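You operate a simulated robot arm through the tools that you are given. There is no shell and no other tool.

The job below is to be done with a simulated robot arm. You get a single attempt, and the scene is never put back.

JOB
Rethread yarn 4, reset the lamp and set its disc to 4.
Fine: through disc 4 into catch 4, the drop wire lifted back on to the yarn; leave the other yarns and knobs as they are.

The check looks at the end state, three seconds after you hand in, the way a careful person would. Anything else that was tipped, shoved, dropped, spilled or broken makes it a failure.

ROBOT AND FRAMES
A 6-joint arm with a two-finger gripper, fixed in place. Base frame: the origin is at the foot of the arm, x ahead of it, y to its left, z up. Readings come in mm, rad, newtons and seconds.
Its first joint turns from -2.897 to 2.897 rad. Payload 2.45 kg.
The TCP is the grasp point between the finger pads, 20 mm short of the fingertips. In the tool frame z runs along the fingers and y along their closing line. The gripper opens to 140 mm. The gripper's body begins 168 mm behind the TCP.
Orientation is told as [roll, pitch, yaw] about the base's x, y, z axes, in that order, counted from this pose: with the fingers straight down and closing along the base's y, the tool's x points along the base's -x, its y along +y and its z along -z.

CONTROLS
- The arm moves only by the tool play_rows. Its argument "commands" is one flat list of numbers, 7 for each row, row after row: the shift along the tool's x, y, z in mm, then the turn, a rotation vector about the tool's x, y, z in rad, then the finger opening in mm, from 0 to 140. In form: [x, y, z, ax, ay, az, gripper, x, y, z, ax, ay, az, gripper, ...]. A call has 1 to 20 rows; each row is the pose to reach, as a shift and turn from the pose commanded when the call began, along the tool's axes at that moment. Each row takes 0.2 s and may step no farther than 50 mm and 0.15 rad from the row before; otherwise, or with a gripper value out of range, the whole call is refused. A pose out of reach is approached as far as the arm can. The call stops where the force on the tool passes 90 N (or 10 N more than at its start, if that is more) or the arm is blocked; 0.2 s more then pass. Each finger travels about 45 mm/s and halts on what it meets, pressing with about 37 N; the grip force reading is that of the motor and also rises with nothing between the fingers. The clock runs only during rows and for 0.2 s after the last one: add rows that repeat a pose to give the fingers time. It gives the time, the measured TCP pose, the force on the tool (base axes), the opening and the grip force at its end, in the units of the frame above (readings bear some noise), with the torque about the TCP (base axes, N m) and any sound that the robot's microphone picked up.
- Cameras (640 x 400 px; columns grow to the right, rows downward): "scene" is fixed at [222.4, -648.3, 1625.6]; the picture's right is [0.78, -0.63, 0.00], its down [-0.34, -0.42, -0.84] and it looks along [0.53, 0.65, -0.54] (base axes); focal length 309 px, centre (320, 200). "wrist" rides on the gripper at [78, 11, -209] in the tool frame; the picture's right is [-0.14, 0.99, 0.00], its down [-0.92, -0.13, -0.37] and it looks along [-0.37, -0.05, 0.93] (tool axes); focal length 280 px, centre (320, 200). There is no depth. A picture from a camera that has moved, and an enlarged one, comes with that camera's place and axes in the base frame and with its lens.
- snapshot(camera): a new picture of that camera. No time passes.
- inspect(camera, box): a new picture of the part [left, top, right, bottom] of that camera's present view, enlarged. No time passes.
- close_job(): hands the job in; it is judged then, once.

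Places have to be worked out from the pictures, the camera data and where the tool is seen. Open the gripper and draw the arm clear of the work before you hand the job in, unless the task says otherwise.

The tools are called after "Call:" as name(argument=value, ...) on one line, values as JSON. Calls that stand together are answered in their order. play_rows: Moves the arm, as the interface text tells. Its arguments: {"type":"object","properties":{"commands":{"type":"array"}},"required":["commands"]} The other tools are called the same way: snapshot (camera) takes a picture; inspect (camera, box) takes an enlarged picture of a part of a camera's view; close_job () hands the job in.

At the start:

```text
time_s: 0.0
tool_pos: [592.0, 358.1, 1357.4]
ee_rot: [0.0, 0.0, 0.001]
contact_force: [-0.6, -0.1, -1.2]
torque: [-0.02, 0.01, -0.02]
gripper_width: 140.1
grip_force: 0.0
```

scene: 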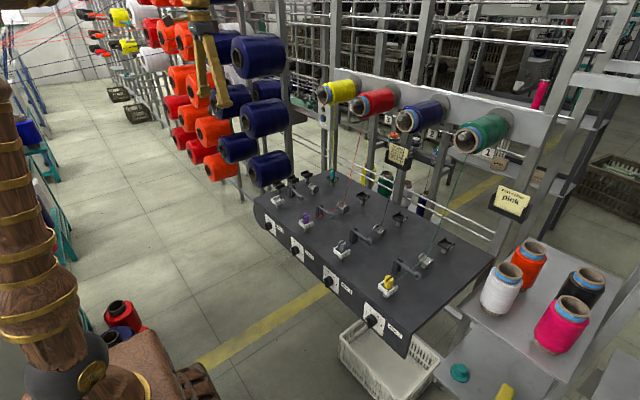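
wrist: 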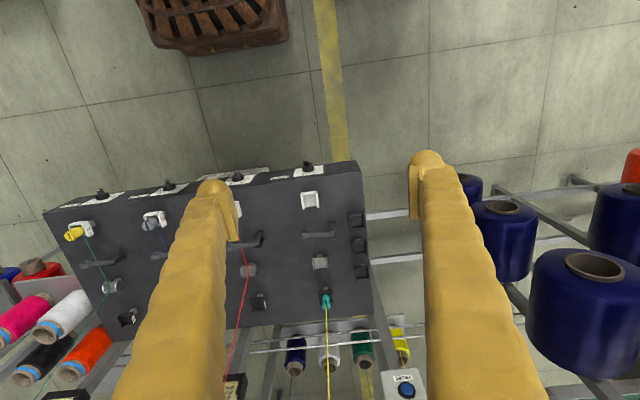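

I'll start by looking closely at the working table in the scene camera and wrist view.

Call:
inspect(camera="scene", box=[240, 160, 400, 260])

Call:
inspect(camera="scene", box=[340, 190, 500, 290])

Call:
inspect(camera="scene", box=[240, 230, 440, 355])

Call:
inspect(camera="scene", box=[310, 60, 550, 210])

Call:
inspect(camera="wrist", box=[40, 150, 240, 275])

Call:
inspect(camera="wrist", box=[220, 150, 420, 275])

Call:
inspect(camera="wrist", box=[220, 275, 420, 400])

```text
4.00 times, centred on (320, 210) of scene
camera zoom: at [222.4, -648.3, 1625.6], right [0.78, -0.63, 0.0], down [-0.34, -0.42, -0.84], along [0.53, 0.65, -0.54], focal length 1235 px, centre (320, 160)
```

zoom: 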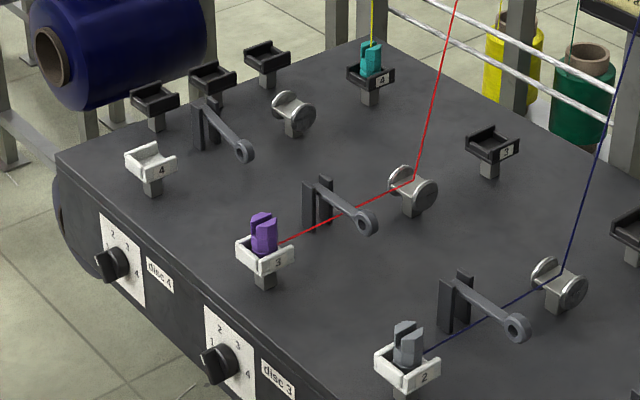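

```text
4.00 times, centred on (420, 240) of scene
camera zoom: at [222.4, -648.3, 1625.6], right [0.78, -0.63, 0.0], down [-0.34, -0.42, -0.84], along [0.53, 0.65, -0.54], focal length 1235 px, centre (-80, 40)
```

zoom: 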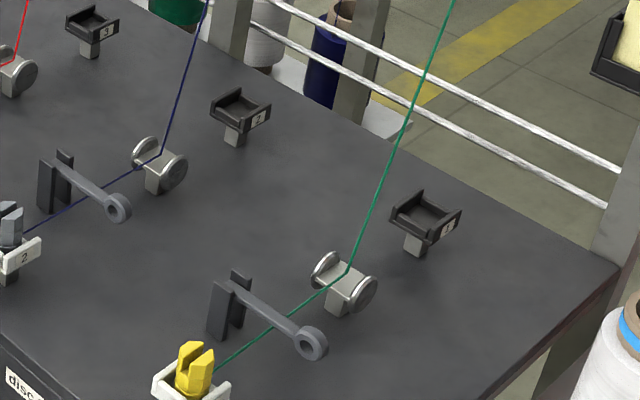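

```text
3.20 times, centred on (340, 292) of scene
camera zoom: at [222.4, -648.3, 1625.6], right [0.78, -0.63, 0.0], down [-0.34, -0.42, -0.84], along [0.53, 0.65, -0.54], focal length 988 px, centre (256, -96)
```

zoom: 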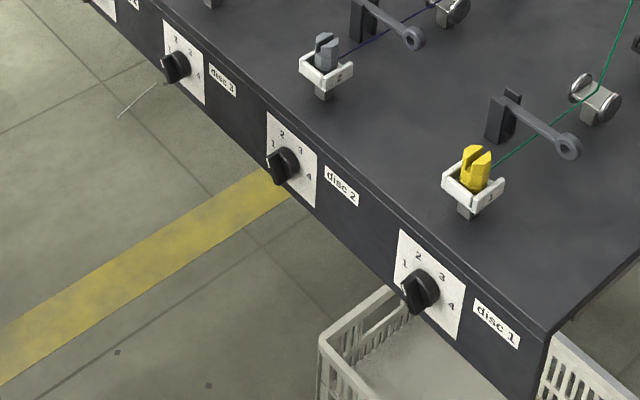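

```text
2.67 times, centred on (430, 135) of scene
camera zoom: at [222.4, -648.3, 1625.6], right [0.78, -0.63, 0.0], down [-0.34, -0.42, -0.84], along [0.53, 0.65, -0.54], focal length 823 px, centre (27, 373)
```

zoom: 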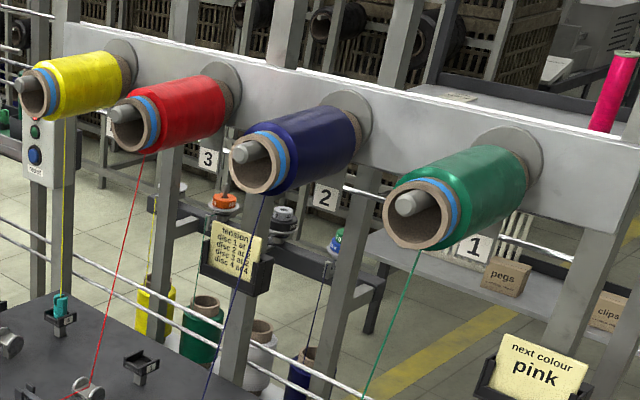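

```text
3.20 times, centred on (140, 212) of wrist
camera zoom: at [514.1, 370.5, 1565.4], right [0.14, 0.99, 0.0], down [0.92, -0.13, 0.37], along [0.37, -0.05, -0.93], focal length 897 px, centre (896, 160)
```

zoom: 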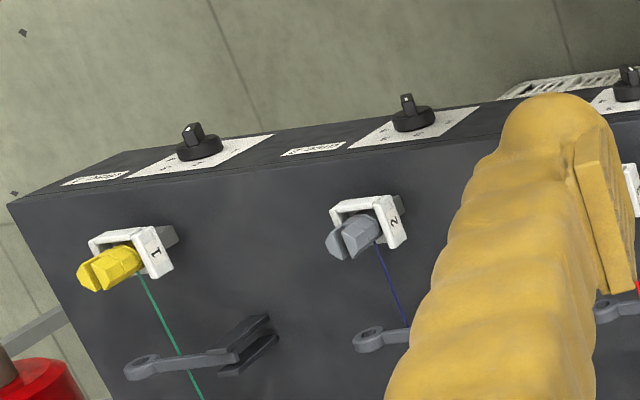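

```text
3.20 times, centred on (320, 212) of wrist
camera zoom: at [514.1, 370.5, 1565.4], right [0.14, 0.99, 0.0], down [0.92, -0.13, 0.37], along [0.37, -0.05, -0.93], focal length 897 px, centre (320, 160)
```

zoom: 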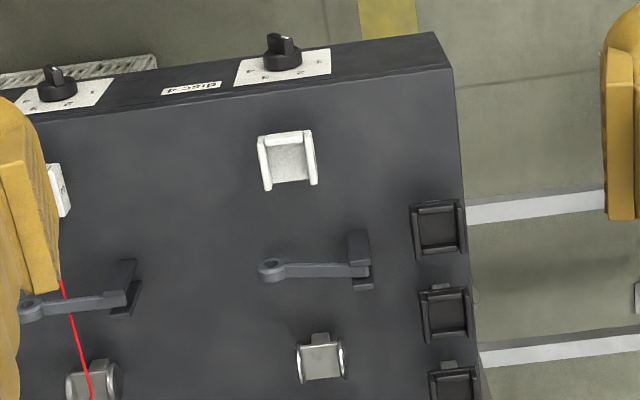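

```text
3.20 times, centred on (320, 338) of wrist
camera zoom: at [514.1, 370.5, 1565.4], right [0.14, 0.99, 0.0], down [0.92, -0.13, 0.37], along [0.37, -0.05, -0.93], focal length 897 px, centre (320, -240)
```

zoom: 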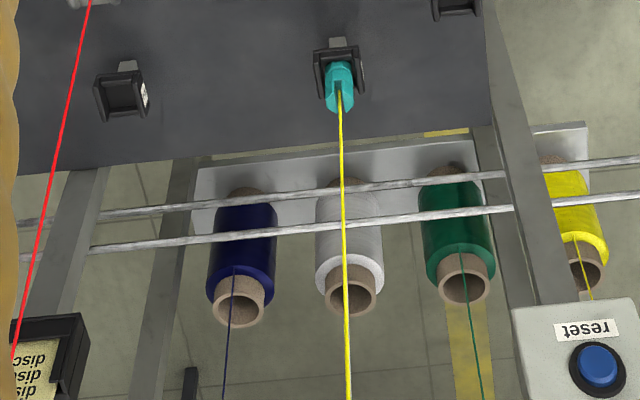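

The layout is becoming clear: yarn 4 (yellow) ends in a teal peg parked at the back, and knob 4, drop wire 4 and a reset box are visible. I look closer at details.

Call:
inspect(camera="scene", box=[262, 170, 342, 220])

Call:
inspect(camera="scene", box=[250, 200, 330, 260])

Call:
inspect(camera="scene", box=[380, 130, 428, 170])

Call:
inspect(camera="scene", box=[305, 70, 355, 135])

Call:
inspect(camera="scene", box=[310, 190, 390, 250])

Call:
inspect(camera="wrist", box=[285, 155, 375, 225])

Call:
inspect(camera="wrist", box=[285, 215, 385, 315])

```text
8.00 times, centred on (302, 195) of scene
camera zoom: at [222.4, -648.3, 1625.6], right [0.78, -0.63, 0.0], down [-0.34, -0.42, -0.84], along [0.53, 0.65, -0.54], focal length 2470 px, centre (464, 240)
```

zoom: 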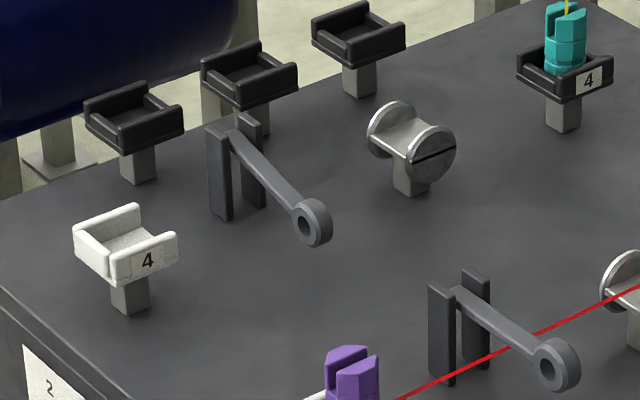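

```text
6.67 times, centred on (290, 230) of scene
camera zoom: at [222.4, -648.3, 1625.6], right [0.78, -0.63, 0.0], down [-0.34, -0.42, -0.84], along [0.53, 0.65, -0.54], focal length 2058 px, centre (520, 0)
```

zoom: 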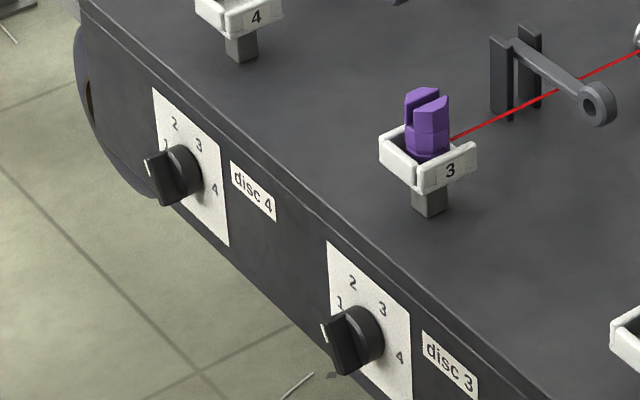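

```text
10.00 times, centred on (404, 150) of scene
camera zoom: at [222.4, -648.3, 1625.6], right [0.78, -0.63, 0.0], down [-0.34, -0.42, -0.84], along [0.53, 0.65, -0.54], focal length 3087 px, centre (-520, 700)
```

zoom: 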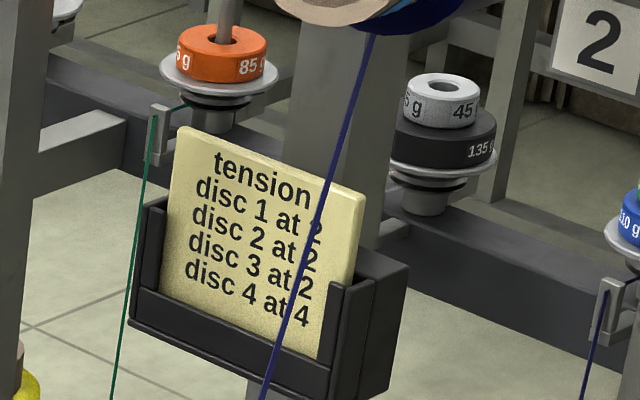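

```text
6.15 times, centred on (330, 102) of scene
camera zoom: at [222.4, -648.3, 1625.6], right [0.78, -0.63, 0.0], down [-0.34, -0.42, -0.84], along [0.53, 0.65, -0.54], focal length 1900 px, centre (258, 800)
```

zoom: 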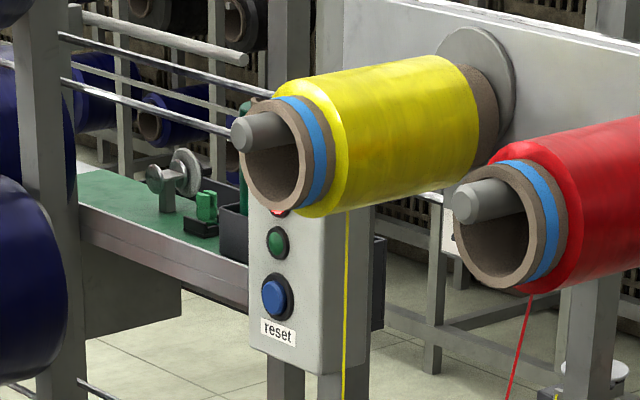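

```text
6.67 times, centred on (350, 220) of scene
camera zoom: at [222.4, -648.3, 1625.6], right [0.78, -0.63, 0.0], down [-0.34, -0.42, -0.84], along [0.53, 0.65, -0.54], focal length 2058 px, centre (120, 67)
```

zoom: 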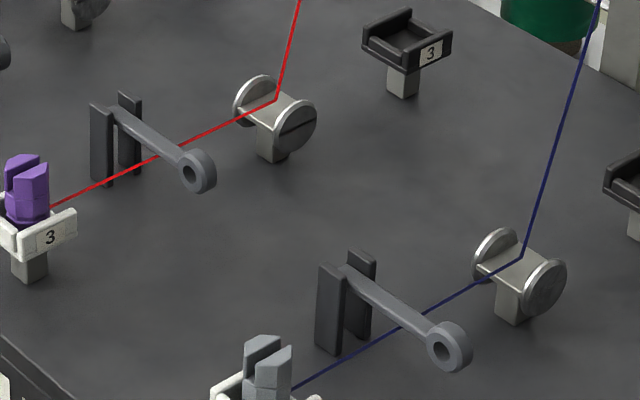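

```text
5.71 times, centred on (330, 190) of wrist
camera zoom: at [514.1, 370.5, 1565.4], right [0.14, 0.99, 0.0], down [0.92, -0.13, 0.37], along [0.37, -0.05, -0.93], focal length 1602 px, centre (263, 257)
```

zoom: 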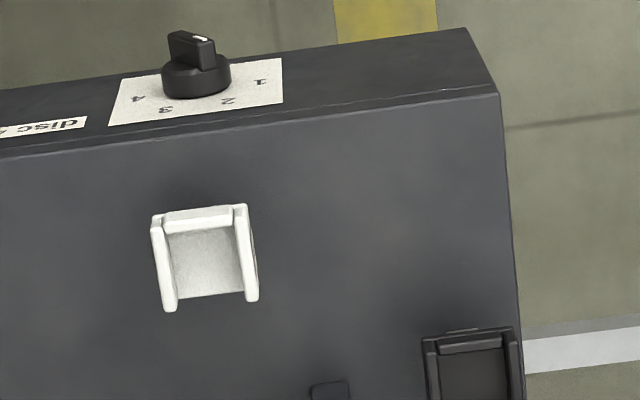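

```text
4.00 times, centred on (335, 265) of wrist
camera zoom: at [514.1, 370.5, 1565.4], right [0.14, 0.99, 0.0], down [0.92, -0.13, 0.37], along [0.37, -0.05, -0.93], focal length 1122 px, centre (260, -60)
```

zoom: 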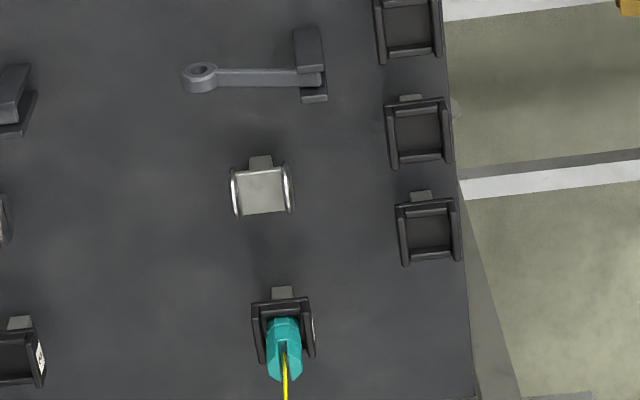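

Yarn 4 (yellow) hangs to the teal peg at about (1072, 310, 938); catch 4 is near (770, 311, 919), knob 4 near (708, 310, 815), reset button near (1147, 473, 1153). I lower the tool over lane 4 to get closer wrist pictures.

Call:
play_rows(commands=[-10, -10, 40, 0, 0, 0, 140, -20, -20, 80, 0, 0, 0, 140, -30, -30, 120, 0, 0, 0, 140, -40, -40, 160, 0, 0, 0, 140, -50, -48, 200, 0, 0, 0, 140, -50, -48, 200, 0, 0, 0, 140])

```text
time_s: 1.4
tool_pos: [642.9, 310.1, 1154.7]
ee_rot: [0.0, 0.0, 0.0]
contact_force: [-0.1, 0.3, -0.9]
torque: [-0.01, 0.03, -0.02]
gripper_width: 140.2
grip_force: 0.1
```

Arm moved as commanded; now I look at the lane from nearer.

Call:
snapshot(camera="wrist")

Call:
inspect(camera="wrist", box=[240, 100, 400, 200])

Call:
inspect(camera="wrist", box=[240, 190, 400, 290])

Call:
inspect(camera="wrist", box=[240, 290, 400, 390])

```text
taken
camera wrist: at [565.0, 322.6, 1363.1], right [0.14, 0.99, 0.0], down [0.92, -0.13, 0.37], along [0.37, -0.05, -0.93], focal length 280 px, centre (320, 200)
```

wrist: 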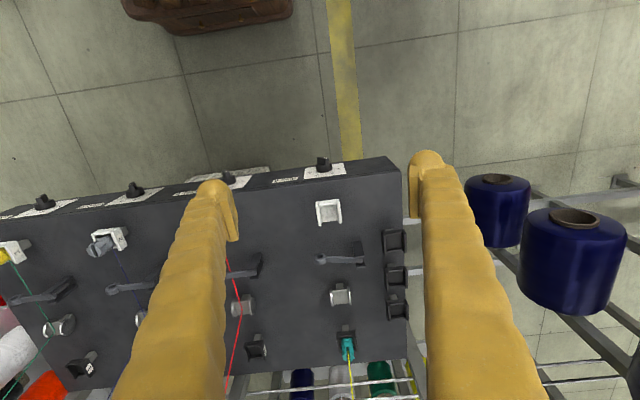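

```text
4.00 times, centred on (320, 150) of wrist
camera zoom: at [565.0, 322.6, 1363.1], right [0.14, 0.99, 0.0], down [0.92, -0.13, 0.37], along [0.37, -0.05, -0.93], focal length 1122 px, centre (320, 400)
```

zoom: 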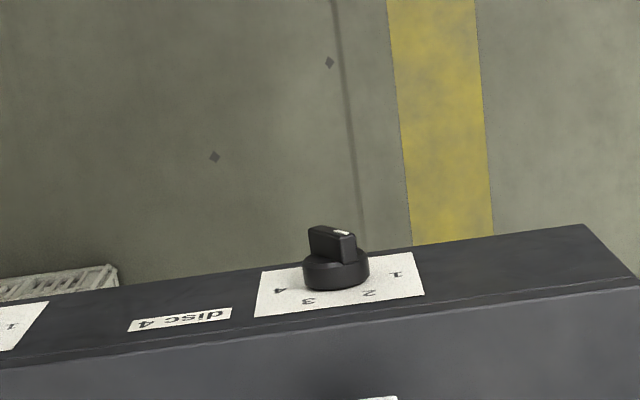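

```text
4.00 times, centred on (320, 240) of wrist
camera zoom: at [565.0, 322.6, 1363.1], right [0.14, 0.99, 0.0], down [0.92, -0.13, 0.37], along [0.37, -0.05, -0.93], focal length 1122 px, centre (320, 40)
```

zoom: 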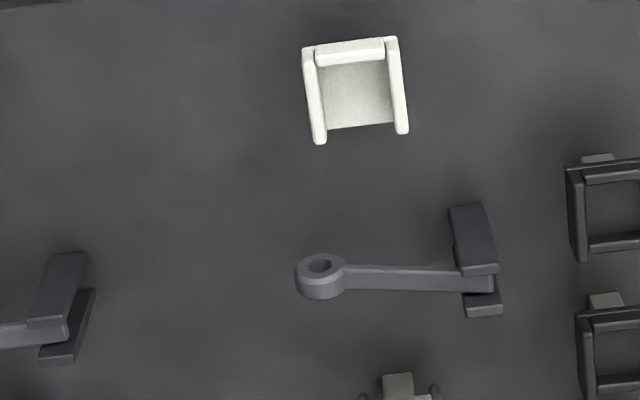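

```text
4.00 times, centred on (320, 340) of wrist
camera zoom: at [565.0, 322.6, 1363.1], right [0.14, 0.99, 0.0], down [0.92, -0.13, 0.37], along [0.37, -0.05, -0.93], focal length 1122 px, centre (320, -360)
```

zoom: 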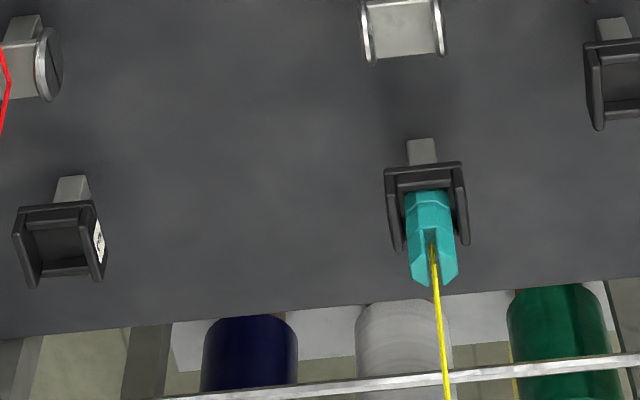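

Lane 4 geometry agrees between views: disc near (957, 309, 917), wire eye near (866, 281, 911), hinge near (865, 353, 935), lane at y≈310. The parked peg is beyond straight-down reach, so I tilt the fingers 45° forward and move up to it at a safe height.

Call:
play_rows(commands=[-30, 0, 8, 0, -0.08, 0, 130, -60, 0, 16, 0, -0.16, 0, 120, -90, 0, 24, 0, -0.24, 0, 110, -120, 0, 32, 0, -0.32, 0, 100, -150, 0, 40, 0, -0.4, 0, 90, -180, 0, 48, 0, -0.48, 0, 80, -210, 0, 56, 0, -0.56, 0, 70, -240, 0, 64, 0, -0.64, 0, 70, -270, 0, 72, 0, -0.72, 0, 70, -300, 0, 80, 0, -0.785, 0, 70, -300, 0, 80, 0, -0.785, 0, 70])

```text
time_s: 3.8
tool_pos: [942.3, 311.3, 1079.1]
ee_rot: [0.0, -0.785, 0.001]
contact_force: [0.4, -0.2, 0.6]
torque: [0.02, 0.01, 0.01]
gripper_width: 69.9
grip_force: 0.0
```

The tilt was reached without trouble. Now I look at the peg and disc from here.

Call:
snapshot(camera="wrist")

Call:
inspect(camera="wrist", box=[240, 180, 400, 280])

Call:
inspect(camera="wrist", box=[240, 260, 400, 360])

Call:
snapshot(camera="scene")

```text
taken
camera wrist: at [739.1, 323.1, 1170.5], right [0.1, 0.99, 0.1], down [0.39, -0.13, 0.91], along [0.92, -0.05, -0.4], focal length 280 px, centre (320, 200)
```

wrist: 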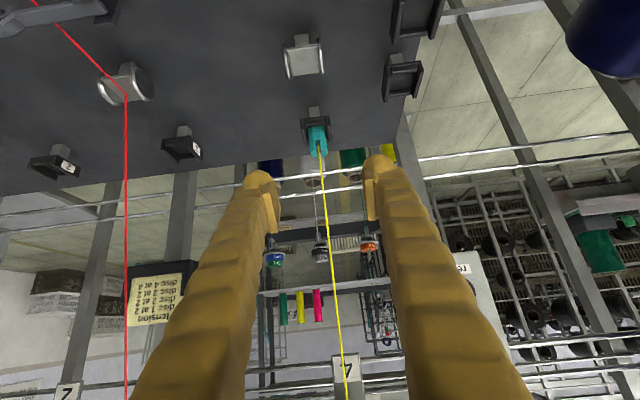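

```text
4.00 times, centred on (320, 230) of wrist
camera zoom: at [739.1, 323.1, 1170.5], right [0.1, 0.99, 0.1], down [0.39, -0.13, 0.91], along [0.92, -0.05, -0.4], focal length 1122 px, centre (320, 80)
```

zoom: 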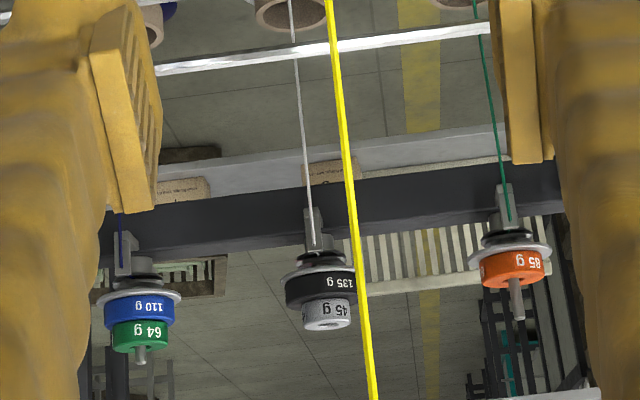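

```text
4.00 times, centred on (320, 310) of wrist
camera zoom: at [739.1, 323.1, 1170.5], right [0.1, 0.99, 0.1], down [0.39, -0.13, 0.91], along [0.92, -0.05, -0.4], focal length 1122 px, centre (320, -240)
```

zoom: 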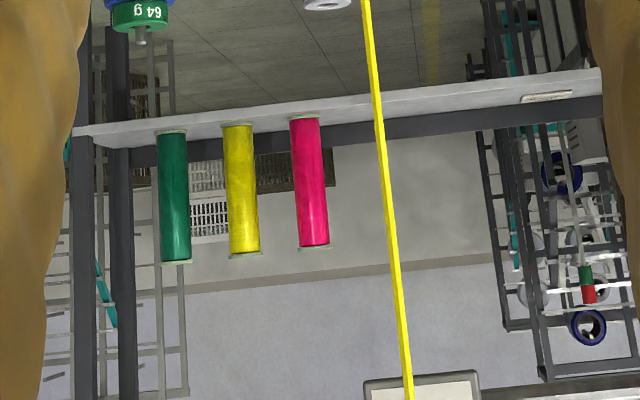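

```text
taken
```

scene: 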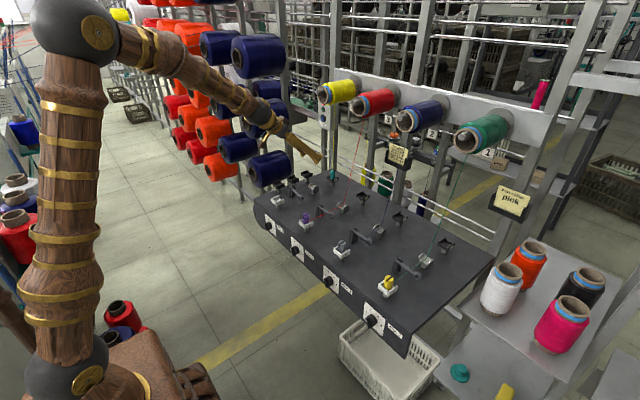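

The peg shows above the fingertips in the (inverted) wrist view. I zoom in on the peg and disc.

Call:
inspect(camera="wrist", box=[278, 90, 358, 160])

Call:
inspect(camera="wrist", box=[264, 20, 344, 90])

Call:
inspect(camera="wrist", box=[80, 50, 220, 170])

Call:
inspect(camera="scene", box=[300, 130, 360, 190])

```text
5.71 times, centred on (318, 125) of wrist
camera zoom: at [739.1, 323.1, 1170.5], right [0.1, 0.99, 0.1], down [0.39, -0.13, 0.91], along [0.92, -0.05, -0.4], focal length 1602 px, centre (331, 629)
```

zoom: 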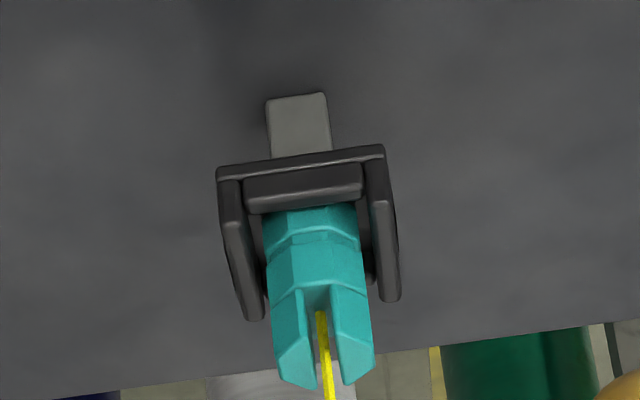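

```text
5.71 times, centred on (304, 55) of wrist
camera zoom: at [739.1, 323.1, 1170.5], right [0.1, 0.99, 0.1], down [0.39, -0.13, 0.91], along [0.92, -0.05, -0.4], focal length 1602 px, centre (411, 1029)
```

zoom: 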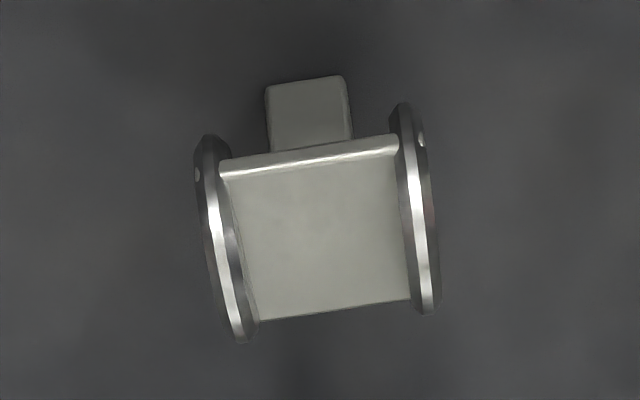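

```text
3.33 times, centred on (150, 110) of wrist
camera zoom: at [739.1, 323.1, 1170.5], right [0.1, 0.99, 0.1], down [0.39, -0.13, 0.91], along [0.92, -0.05, -0.4], focal length 935 px, centre (887, 500)
```

zoom: 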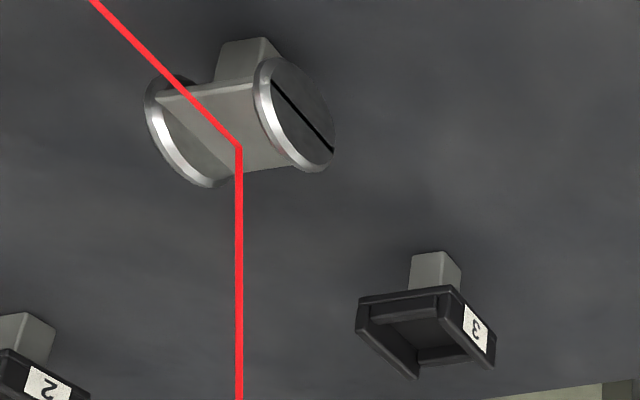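

```text
6.67 times, centred on (330, 160) of scene
camera zoom: at [222.4, -648.3, 1625.6], right [0.78, -0.63, 0.0], down [-0.34, -0.42, -0.84], along [0.53, 0.65, -0.54], focal length 2058 px, centre (253, 467)
```

zoom: 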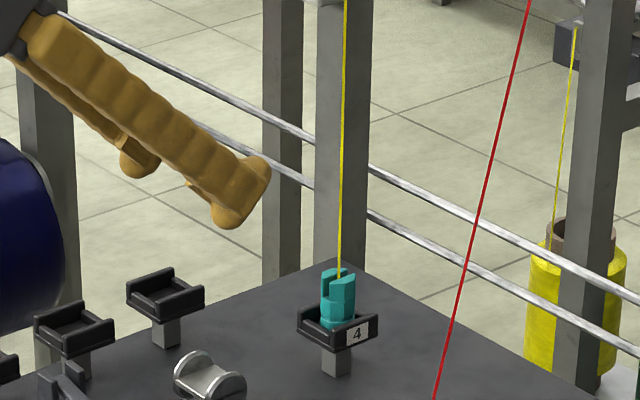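

Peg top is at z≈965 and the holder rim about 925, at x≈1072, y≈310. I advance most of the way along the tool axis with fingers straddling the peg line, then look again.

Call:
play_rows(commands=[-1, 0, 30, 0, 0, 0, 70, -2, 0, 60, 0, 0, 0, 70, -3, 0, 90, 0, 0, 0, 70, -3.5, 0, 120, 0, 0, 0, 70, -3.5, 0, 120, 0, 0, 0, 70])

Call:
inspect(camera="wrist", box=[240, 110, 400, 210])

Call:
inspect(camera="scene", box=[300, 130, 360, 190])

```text
time_s: 5.0
tool_pos: [1030.0, 312.2, 994.5]
ee_rot: [0.0, -0.786, 0.001]
contact_force: [0.0, 0.6, -0.8]
torque: [-0.01, 0.01, 0.01]
gripper_width: 69.9
grip_force: 0.0
```

```text
4.00 times, centred on (320, 160) of wrist
camera zoom: at [827.3, 323.8, 1086.4], right [0.1, 0.99, 0.1], down [0.39, -0.13, 0.91], along [0.92, -0.05, -0.4], focal length 1122 px, centre (320, 360)
```

zoom: 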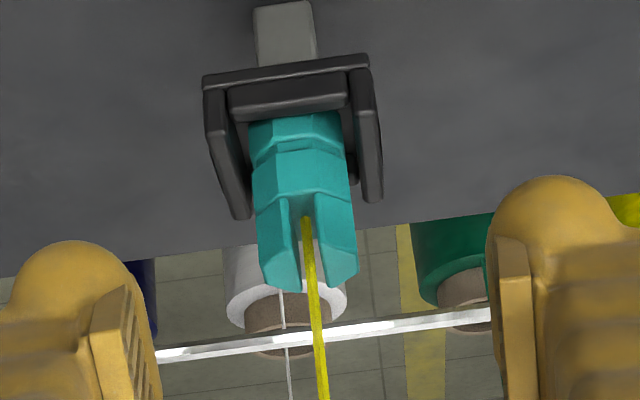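

```text
6.67 times, centred on (330, 160) of scene
camera zoom: at [222.4, -648.3, 1625.6], right [0.78, -0.63, 0.0], down [-0.34, -0.42, -0.84], along [0.53, 0.65, -0.54], focal length 2058 px, centre (253, 467)
```

zoom: 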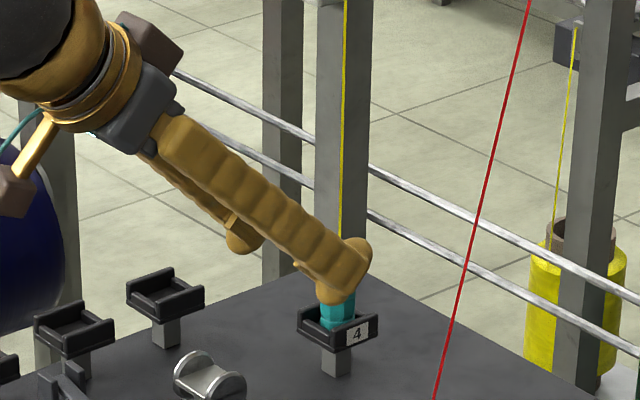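

The peg sits about 3.5 mm to the -y side of the finger centre line, top near z≈967 and holder side walls to ≈930. I make the final approach with the TCP at about (1068, y-3.5, 961), staying above the walls, and stop to look before closing.

Call:
play_rows(commands=[-1, -3.5, 15, 0, 0, 0, 70, -2, -3.5, 33, 0, 0, 0, 70, -3.2, -3.5, 50, 0, 0, 0, 70, -3.2, -3.5, 50, 0, 0, 0, 60])

Call:
inspect(camera="wrist", box=[240, 130, 400, 230])

Call:
inspect(camera="scene", box=[310, 145, 350, 185])

```text
time_s: 6.0
tool_pos: [1067.1, 305.7, 961.6]
ee_rot: [0.0, -0.786, 0.0]
contact_force: [0.3, -0.5, 0.4]
torque: [0.01, 0.05, -0.01]
gripper_width: 60.0
grip_force: 0.1
```

```text
4.00 times, centred on (320, 180) of wrist
camera zoom: at [865.2, 319.2, 1052.7], right [0.1, 0.99, 0.1], down [0.39, -0.13, 0.91], along [0.92, -0.05, -0.4], focal length 1122 px, centre (320, 280)
```

zoom: 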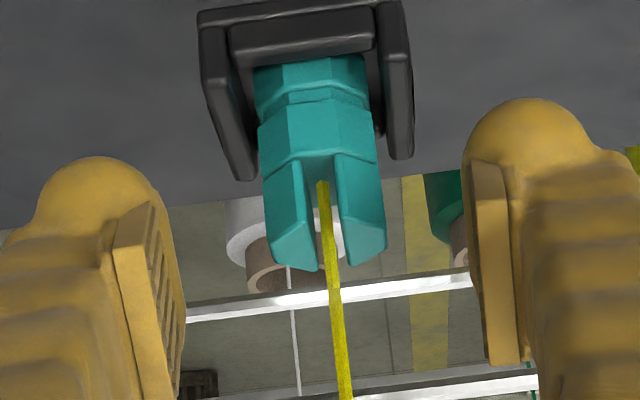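

```text
10.00 times, centred on (330, 165) of scene
camera zoom: at [222.4, -648.3, 1625.6], right [0.78, -0.63, 0.0], down [-0.34, -0.42, -0.84], along [0.53, 0.65, -0.54], focal length 3087 px, centre (220, 550)
```

zoom: 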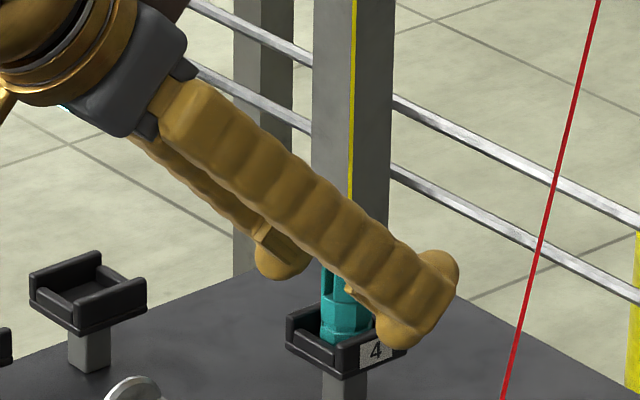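

Aligned: peg centred between fingers, fingertips about 9 mm above the holder walls. I ease in 5 mm more and close on the peg.

Call:
play_rows(commands=[0.7, 0, 5, 0, 0, 0, 60, 0.7, 0, 5, 0, 0, 0, 40, 0.7, 0, 5, 0, 0, 0, 25, 0.7, 0, 5, 0, 0, 0, 16, 0.7, 0, 5, 0, 0, 0, 16, 0.7, 0, 5, 0, 0, 0, 16])

Call:
inspect(camera="wrist", box=[240, 130, 400, 230])

Call:
inspect(camera="scene", box=[310, 145, 350, 185])

```text
time_s: 7.4
tool_pos: [1070.3, 307.3, 957.7]
ee_rot: [0.001, -0.785, 0.0]
contact_force: [1.3, 1.2, 1.9]
torque: [0.07, 0.0, 0.04]
gripper_width: 21.5
grip_force: 36.8
```

```text
4.00 times, centred on (320, 180) of wrist
camera zoom: at [867.9, 319.1, 1049.3], right [0.1, 0.99, 0.1], down [0.39, -0.13, 0.91], along [0.92, -0.05, -0.4], focal length 1122 px, centre (320, 280)
```

zoom: 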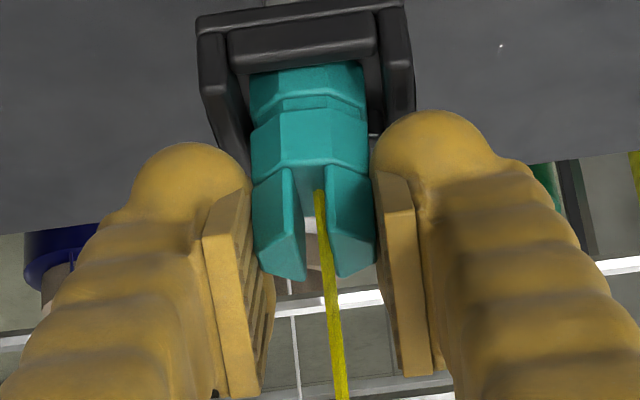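

```text
10.00 times, centred on (330, 165) of scene
camera zoom: at [222.4, -648.3, 1625.6], right [0.78, -0.63, 0.0], down [-0.34, -0.42, -0.84], along [0.53, 0.65, -0.54], focal length 3087 px, centre (220, 550)
```

zoom: 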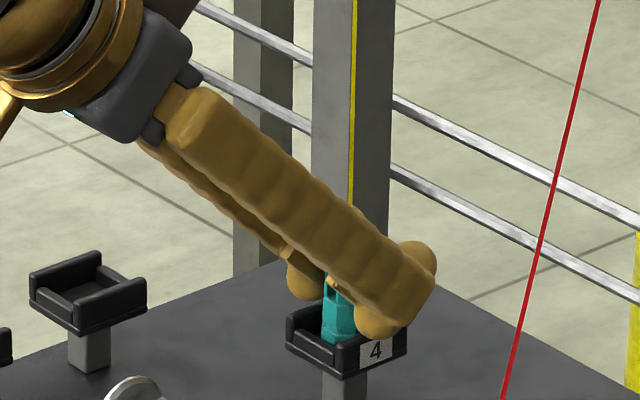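

Peg gripped at 21.5 mm width. I lift straight up 45 mm and check that it comes along.

Call:
play_rows(commands=[-7, 0, -7, 0, 0, 0, 16, -14, 0, -14, 0, 0, 0, 16, -21, 0, -21, 0, 0, 0, 16, -32, 0, -32, 0, 0, 0, 16, -32, 0, -32, 0, 0, 0, 16])

Call:
inspect(camera="wrist", box=[240, 130, 400, 230])

Call:
inspect(camera="scene", box=[290, 135, 350, 195])

```text
time_s: 8.6
tool_pos: [1071.2, 306.3, 1003.1]
ee_rot: [-0.002, -0.785, 0.002]
contact_force: [-0.6, -0.2, 0.0]
torque: [0.0, -0.02, 0.0]
gripper_width: 21.2
grip_force: 36.8
```

```text
4.00 times, centred on (320, 180) of wrist
camera zoom: at [867.8, 319.1, 1094.5], right [0.1, 0.99, 0.1], down [0.39, -0.13, 0.91], along [0.92, -0.05, -0.4], focal length 1122 px, centre (320, 280)
```

zoom: 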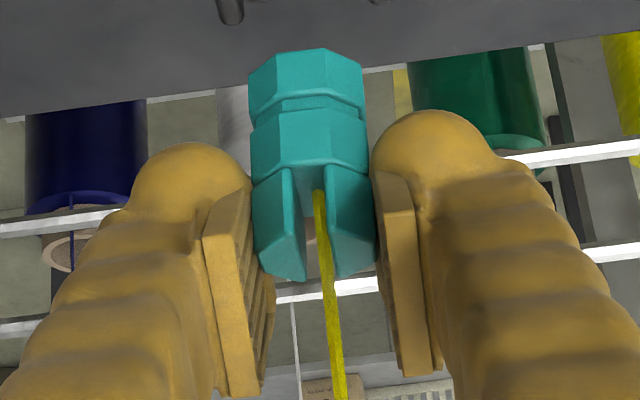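

```text
6.67 times, centred on (320, 165) of scene
camera zoom: at [222.4, -648.3, 1625.6], right [0.78, -0.63, 0.0], down [-0.34, -0.42, -0.84], along [0.53, 0.65, -0.54], focal length 2058 px, centre (320, 433)
```

zoom: 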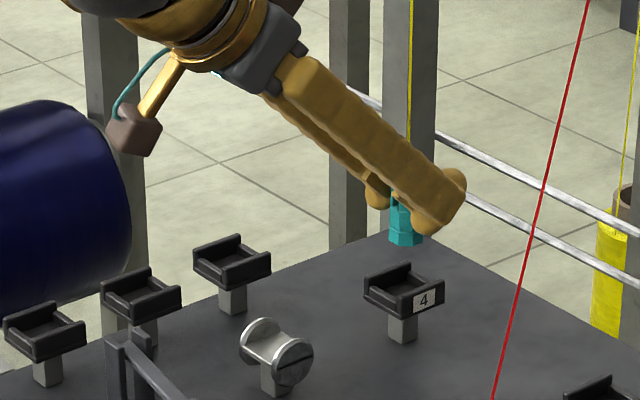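

The peg is held, its bottom about 42 mm below the TCP. Keeping it high, I move it to just behind disc 4 (x≈990) and check its sideways alignment with the disc gap.

Call:
play_rows(commands=[14, 0, -14, 0, 0, 0, 16, 28, 0, -28, 0, 0, 0, 16, 42, 0, -42, 0, 0, 0, 16, 57, 0, -57, 0, 0, 0, 16, 57, 0, -57, 0, 0, 0, 16])

Call:
inspect(camera="wrist", box=[240, 90, 400, 190])

Call:
inspect(camera="scene", box=[290, 145, 350, 205])

```text
time_s: 9.8
tool_pos: [988.7, 306.9, 1003.5]
ee_rot: [0.0, -0.786, 0.0]
contact_force: [0.2, 0.1, -0.9]
torque: [-0.01, 0.0, 0.02]
gripper_width: 21.4
grip_force: 36.9
```

```text
4.00 times, centred on (320, 140) of wrist
camera zoom: at [786.0, 319.1, 1095.1], right [0.1, 0.99, 0.1], down [0.39, -0.13, 0.91], along [0.92, -0.05, -0.4], focal length 1122 px, centre (320, 440)
```

zoom: 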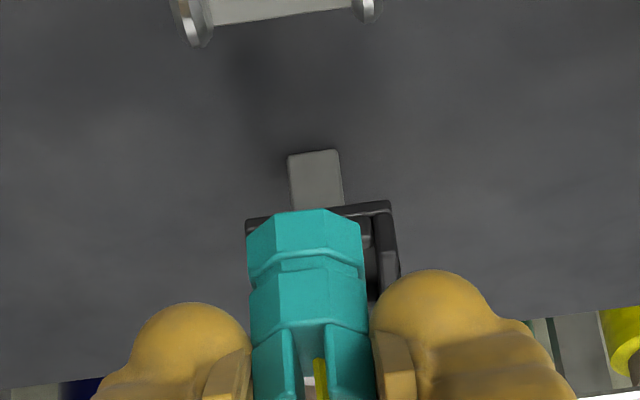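

```text
6.67 times, centred on (320, 175) of scene
camera zoom: at [222.4, -648.3, 1625.6], right [0.78, -0.63, 0.0], down [-0.34, -0.42, -0.84], along [0.53, 0.65, -0.54], focal length 2058 px, centre (320, 367)
```

zoom: 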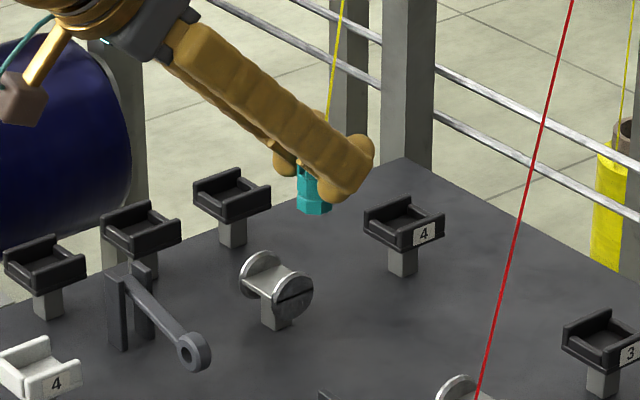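

Peg and disc gap are aligned to within 2 mm. I lower the peg so its foot is between the flange tops and the plate, then carry it forward through the disc.

Call:
play_rows(commands=[5.7, 1, 17, 0, 0, 0, 16, 17, 1, 28.3, 0, 0, 0, 16, 22.6, 1, 22.6, 0, 0, 0, 16, 29.7, 1, 15.6, 0, 0, 0, 16, 35, 1, 10.3, 0, 0, 0, 16, 40.3, 1, 5, 0, 0, 0, 16, 45.6, 1, -0.3, 0, 0, 0, 16, 50.9, 1, -5.7, 0, 0, 0, 16, 56.2, 1, -11, 0, 0, 0, 16, 61.5, 1, -16.3, 0, 0, 0, 16, 66.8, 1, -21.6, 0, 0, 0, 16, 72.1, 1, -26.9, 0, 0, 0, 16, 72.1, 1, -26.9, 0, 0, 0, 16])

Call:
snapshot(camera="wrist")

Call:
inspect(camera="scene", box=[280, 145, 340, 205])

```text
time_s: 12.6
tool_pos: [919.2, 307.7, 969.9]
ee_rot: [0.0, -0.785, 0.0]
contact_force: [-0.1, -0.4, -0.6]
torque: [0.04, 0.02, 0.0]
gripper_width: 21.4
grip_force: 37.5
```

```text
taken
camera wrist: at [717.4, 320.3, 1062.4], right [0.1, 0.99, 0.1], down [0.39, -0.13, 0.91], along [0.92, -0.05, -0.4], focal length 280 px, centre (320, 200)
```

wrist: 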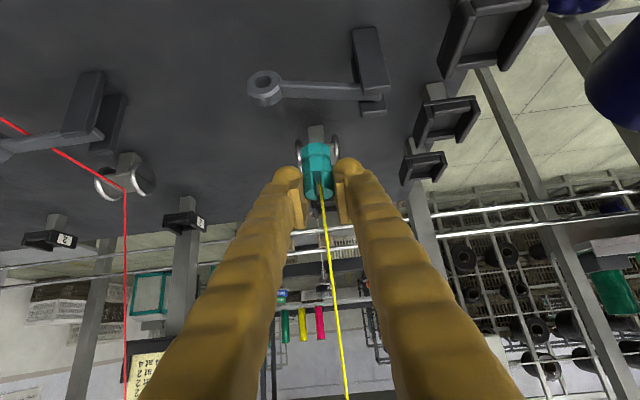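

```text
6.67 times, centred on (310, 175) of scene
camera zoom: at [222.4, -648.3, 1625.6], right [0.78, -0.63, 0.0], down [-0.34, -0.42, -0.84], along [0.53, 0.65, -0.54], focal length 2058 px, centre (387, 367)
```

zoom: 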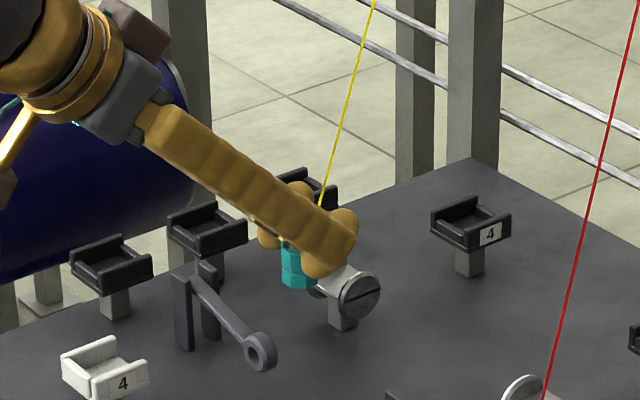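

No contact occurred, and the yarn still appears straight from spool to peg. I check the disc's plate and flange heights more exactly and how yarn 3 sits in its disc and peg.

Call:
inspect(camera="scene", box=[334, 198, 358, 218])

Call:
inspect(camera="scene", box=[294, 208, 320, 234])

Call:
inspect(camera="scene", box=[300, 170, 330, 195])

Call:
inspect(camera="wrist", box=[280, 110, 360, 210])

Call:
inspect(camera="wrist", box=[0, 60, 180, 240])

```text
16.00 times, centred on (346, 208) of scene
camera zoom: at [222.4, -648.3, 1625.6], right [0.78, -0.63, 0.0], down [-0.34, -0.42, -0.84], along [0.53, 0.65, -0.54], focal length 4939 px, centre (-96, 72)
```

zoom: 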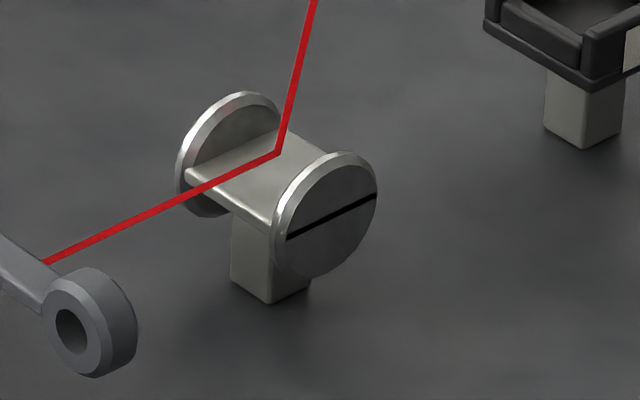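

```text
15.38 times, centred on (307, 221) of scene
camera zoom: at [222.4, -648.3, 1625.6], right [0.78, -0.63, 0.0], down [-0.34, -0.42, -0.84], along [0.53, 0.65, -0.54], focal length 4750 px, centre (520, -123)
```

zoom: 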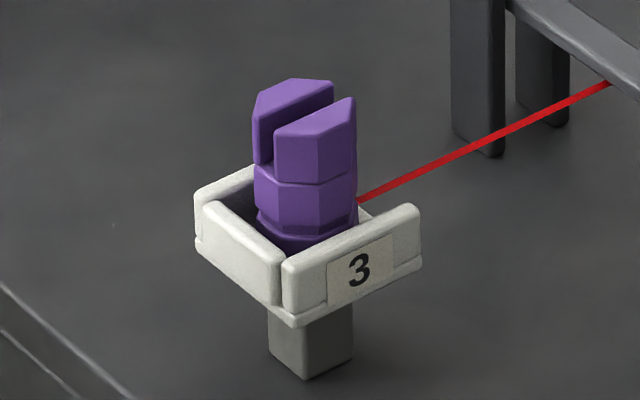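

```text
16.00 times, centred on (315, 182) of scene
camera zoom: at [222.4, -648.3, 1625.6], right [0.78, -0.63, 0.0], down [-0.34, -0.42, -0.84], along [0.53, 0.65, -0.54], focal length 4939 px, centre (400, 480)
```

zoom: 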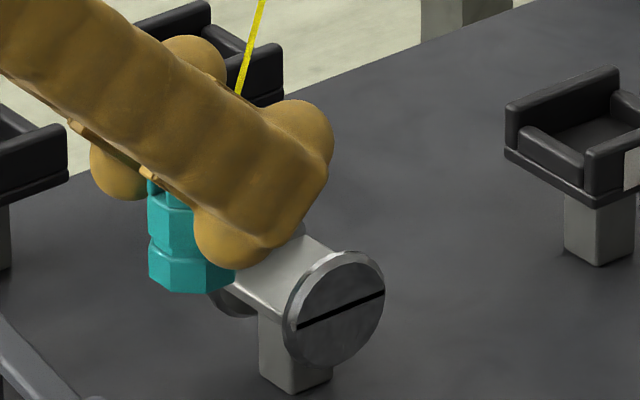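

```text
4.00 times, centred on (320, 160) of wrist
camera zoom: at [717.4, 320.3, 1062.4], right [0.1, 0.99, 0.1], down [0.39, -0.13, 0.91], along [0.92, -0.05, -0.4], focal length 1122 px, centre (320, 360)
```

zoom: 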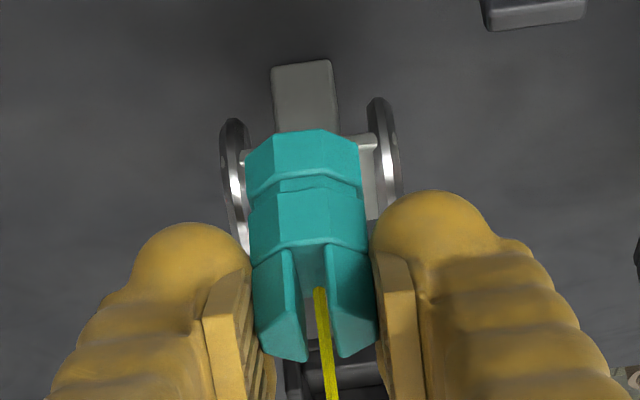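

```text
2.22 times, centred on (90, 150) of wrist
camera zoom: at [717.4, 320.3, 1062.4], right [0.1, 0.99, 0.1], down [0.39, -0.13, 0.91], along [0.92, -0.05, -0.4], focal length 623 px, centre (831, 311)
```

zoom: 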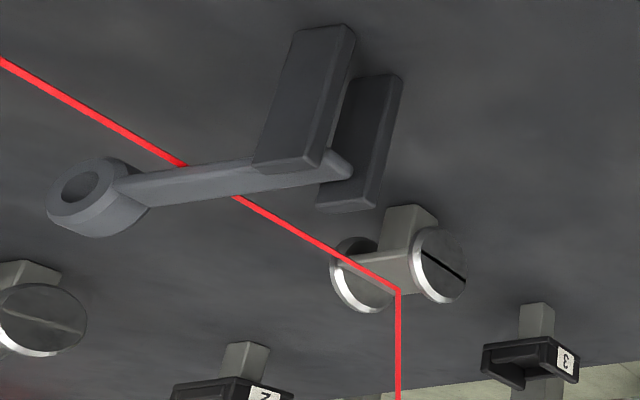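

The yarn ties at the peg's low groove (~12 mm above its foot), so my pass was slightly above the flange tops. I take the peg back over the disc, lower it behind to about 4 mm lower than before, and check heights.

Call:
play_rows(commands=[-12, 0, -12, 0, 0, 0, 16, -24, -1, -24, 0, 0, 0, 16, -50.9, -1, 2.8, 0, 0, 0, 16, -78.5, -1, 30.4, 0, 0, 0, 16, -66.5, -1, 42.4, 0, 0, 0, 16, -54.4, -1, 54.4, 0, 0, 0, 16, -51.6, -1, 57.3, 0, 0, 0, 16, -51.6, -1, 57.3, 0, 0, 0, 16])

Call:
inspect(camera="scene", box=[305, 160, 341, 190])

Call:
inspect(camera="wrist", box=[240, 80, 400, 180])

```text
time_s: 14.4
tool_pos: [997.2, 306.4, 967.5]
ee_rot: [-0.002, -0.785, 0.001]
contact_force: [0.6, 0.2, 0.1]
torque: [0.0, -0.01, 0.0]
gripper_width: 21.2
grip_force: 36.9
```

```text
13.33 times, centred on (323, 175) of scene
camera zoom: at [222.4, -648.3, 1625.6], right [0.78, -0.63, 0.0], down [-0.34, -0.42, -0.84], along [0.53, 0.65, -0.54], focal length 4116 px, centre (280, 533)
```

zoom: 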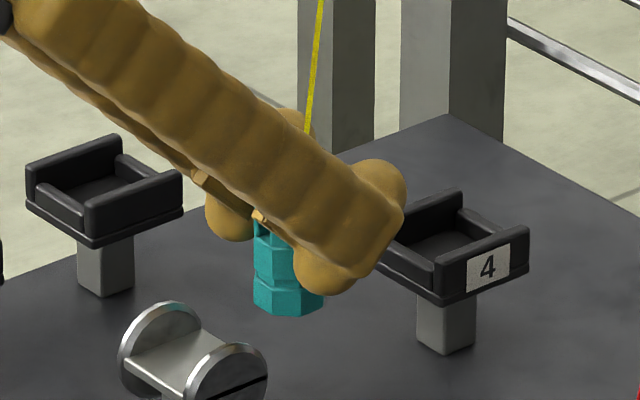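

```text
4.00 times, centred on (320, 130) of wrist
camera zoom: at [793.9, 318.9, 1058.8], right [0.1, 0.99, 0.1], down [0.39, -0.13, 0.91], along [0.92, -0.05, -0.4], focal length 1122 px, centre (320, 480)
```

zoom: 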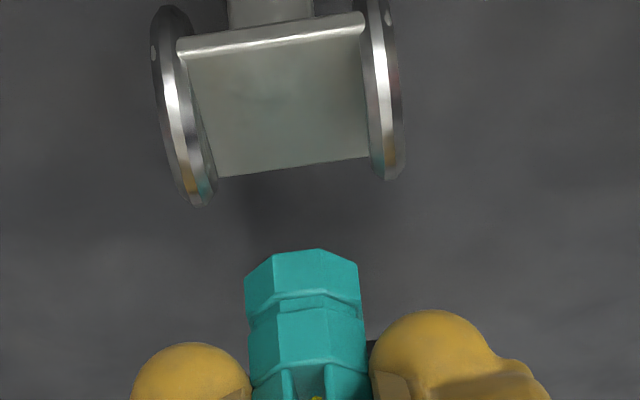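

The fingertips would graze the flanges if I went lower with this grip, so I'll put the peg back in its holder, regrip it ~9 mm higher, and pass lower. First return it to the exact pick pose.

Call:
play_rows(commands=[-14, 0, -14, 0, 0, 0, 16, -28.3, 0, -28.3, 0, 0, 0, 16, -54, 0, -2, 0, 0, 0, 16, -80.3, 0, 23.8, 0, 0, 0, 16, -80.3, 0, 23.8, 0, 0, 0, 16, -68, 0, 36, 0, 0, 0, 16, -57, 0, 47, 0, 0, 0, 16, -50, 0, 54.1, 0, 0, 0, 16, -46, 0, 58.1, 0, 0, 0, 16, -46, 0, 58.1, 0, 0, 0, 16])

Call:
inspect(camera="scene", box=[310, 150, 346, 180])

Call:
inspect(camera="wrist", box=[240, 130, 400, 230])

```text
time_s: 16.6
tool_pos: [1069.8, 306.6, 958.8]
ee_rot: [-0.002, -0.784, 0.0]
contact_force: [0.1, 0.9, 1.0]
torque: [0.0, -0.01, -0.02]
gripper_width: 21.1
grip_force: 37.5
```

```text
13.33 times, centred on (328, 165) of scene
camera zoom: at [222.4, -648.3, 1625.6], right [0.78, -0.63, 0.0], down [-0.34, -0.42, -0.84], along [0.53, 0.65, -0.54], focal length 4116 px, centre (213, 667)
```

zoom: 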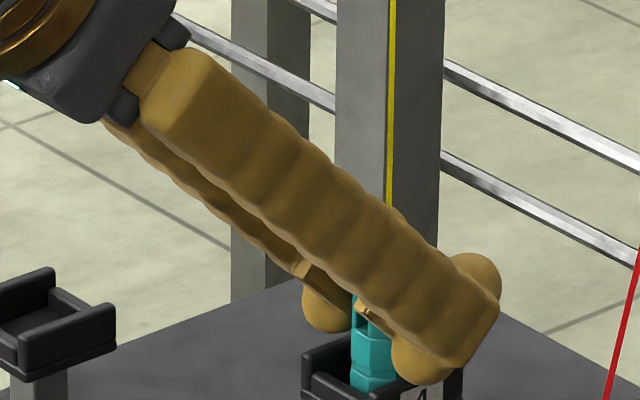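

```text
4.00 times, centred on (320, 180) of wrist
camera zoom: at [867.6, 318.9, 1049.9], right [0.1, 0.99, 0.1], down [0.39, -0.13, 0.91], along [0.92, -0.05, -0.4], focal length 1122 px, centre (320, 280)
```

zoom: 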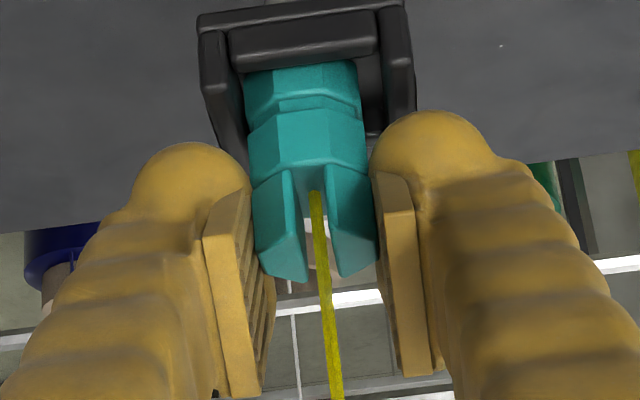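

The peg is back in its holder. I open a little, rise 9 mm, and close again.

Call:
play_rows(commands=[0.4, 0, 0.4, 0, 0, 0, 36, 0.4, 0, 0.4, 0, 0, 0, 36, -3, 0, -3, 0, 0, 0, 36, -6.4, 0, -6.4, 0, 0, 0, 36, -6.4, 0, -6.4, 0, 0, 0, 36, -6.4, 0, -6.4, 0, 0, 0, 25, -6.4, 0, -6.4, 0, 0, 0, 16, -6.4, 0, -6.4, 0, 0, 0, 16, -6.4, 0, -6.4, 0, 0, 0, 16])

Call:
inspect(camera="wrist", box=[240, 130, 400, 230])

```text
time_s: 18.6
tool_pos: [1070.1, 307.4, 967.0]
ee_rot: [0.0, -0.787, 0.0]
contact_force: [0.4, 0.0, 0.4]
torque: [-0.02, 0.01, -0.02]
gripper_width: 21.5
grip_force: 37.0
```

```text
4.00 times, centred on (320, 180) of wrist
camera zoom: at [867.9, 319.3, 1058.9], right [0.1, 0.99, 0.1], down [0.39, -0.13, 0.91], along [0.92, -0.05, -0.4], focal length 1122 px, centre (320, 280)
```

zoom: 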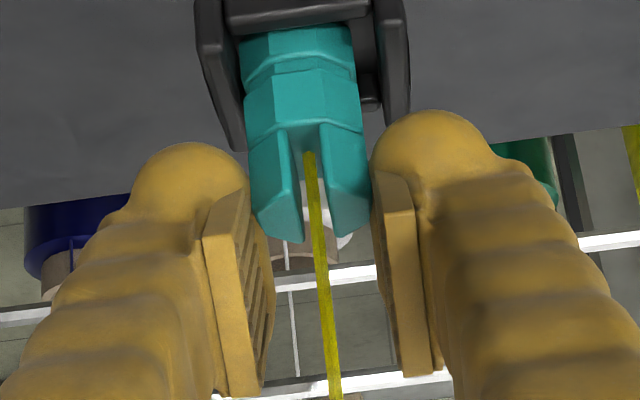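

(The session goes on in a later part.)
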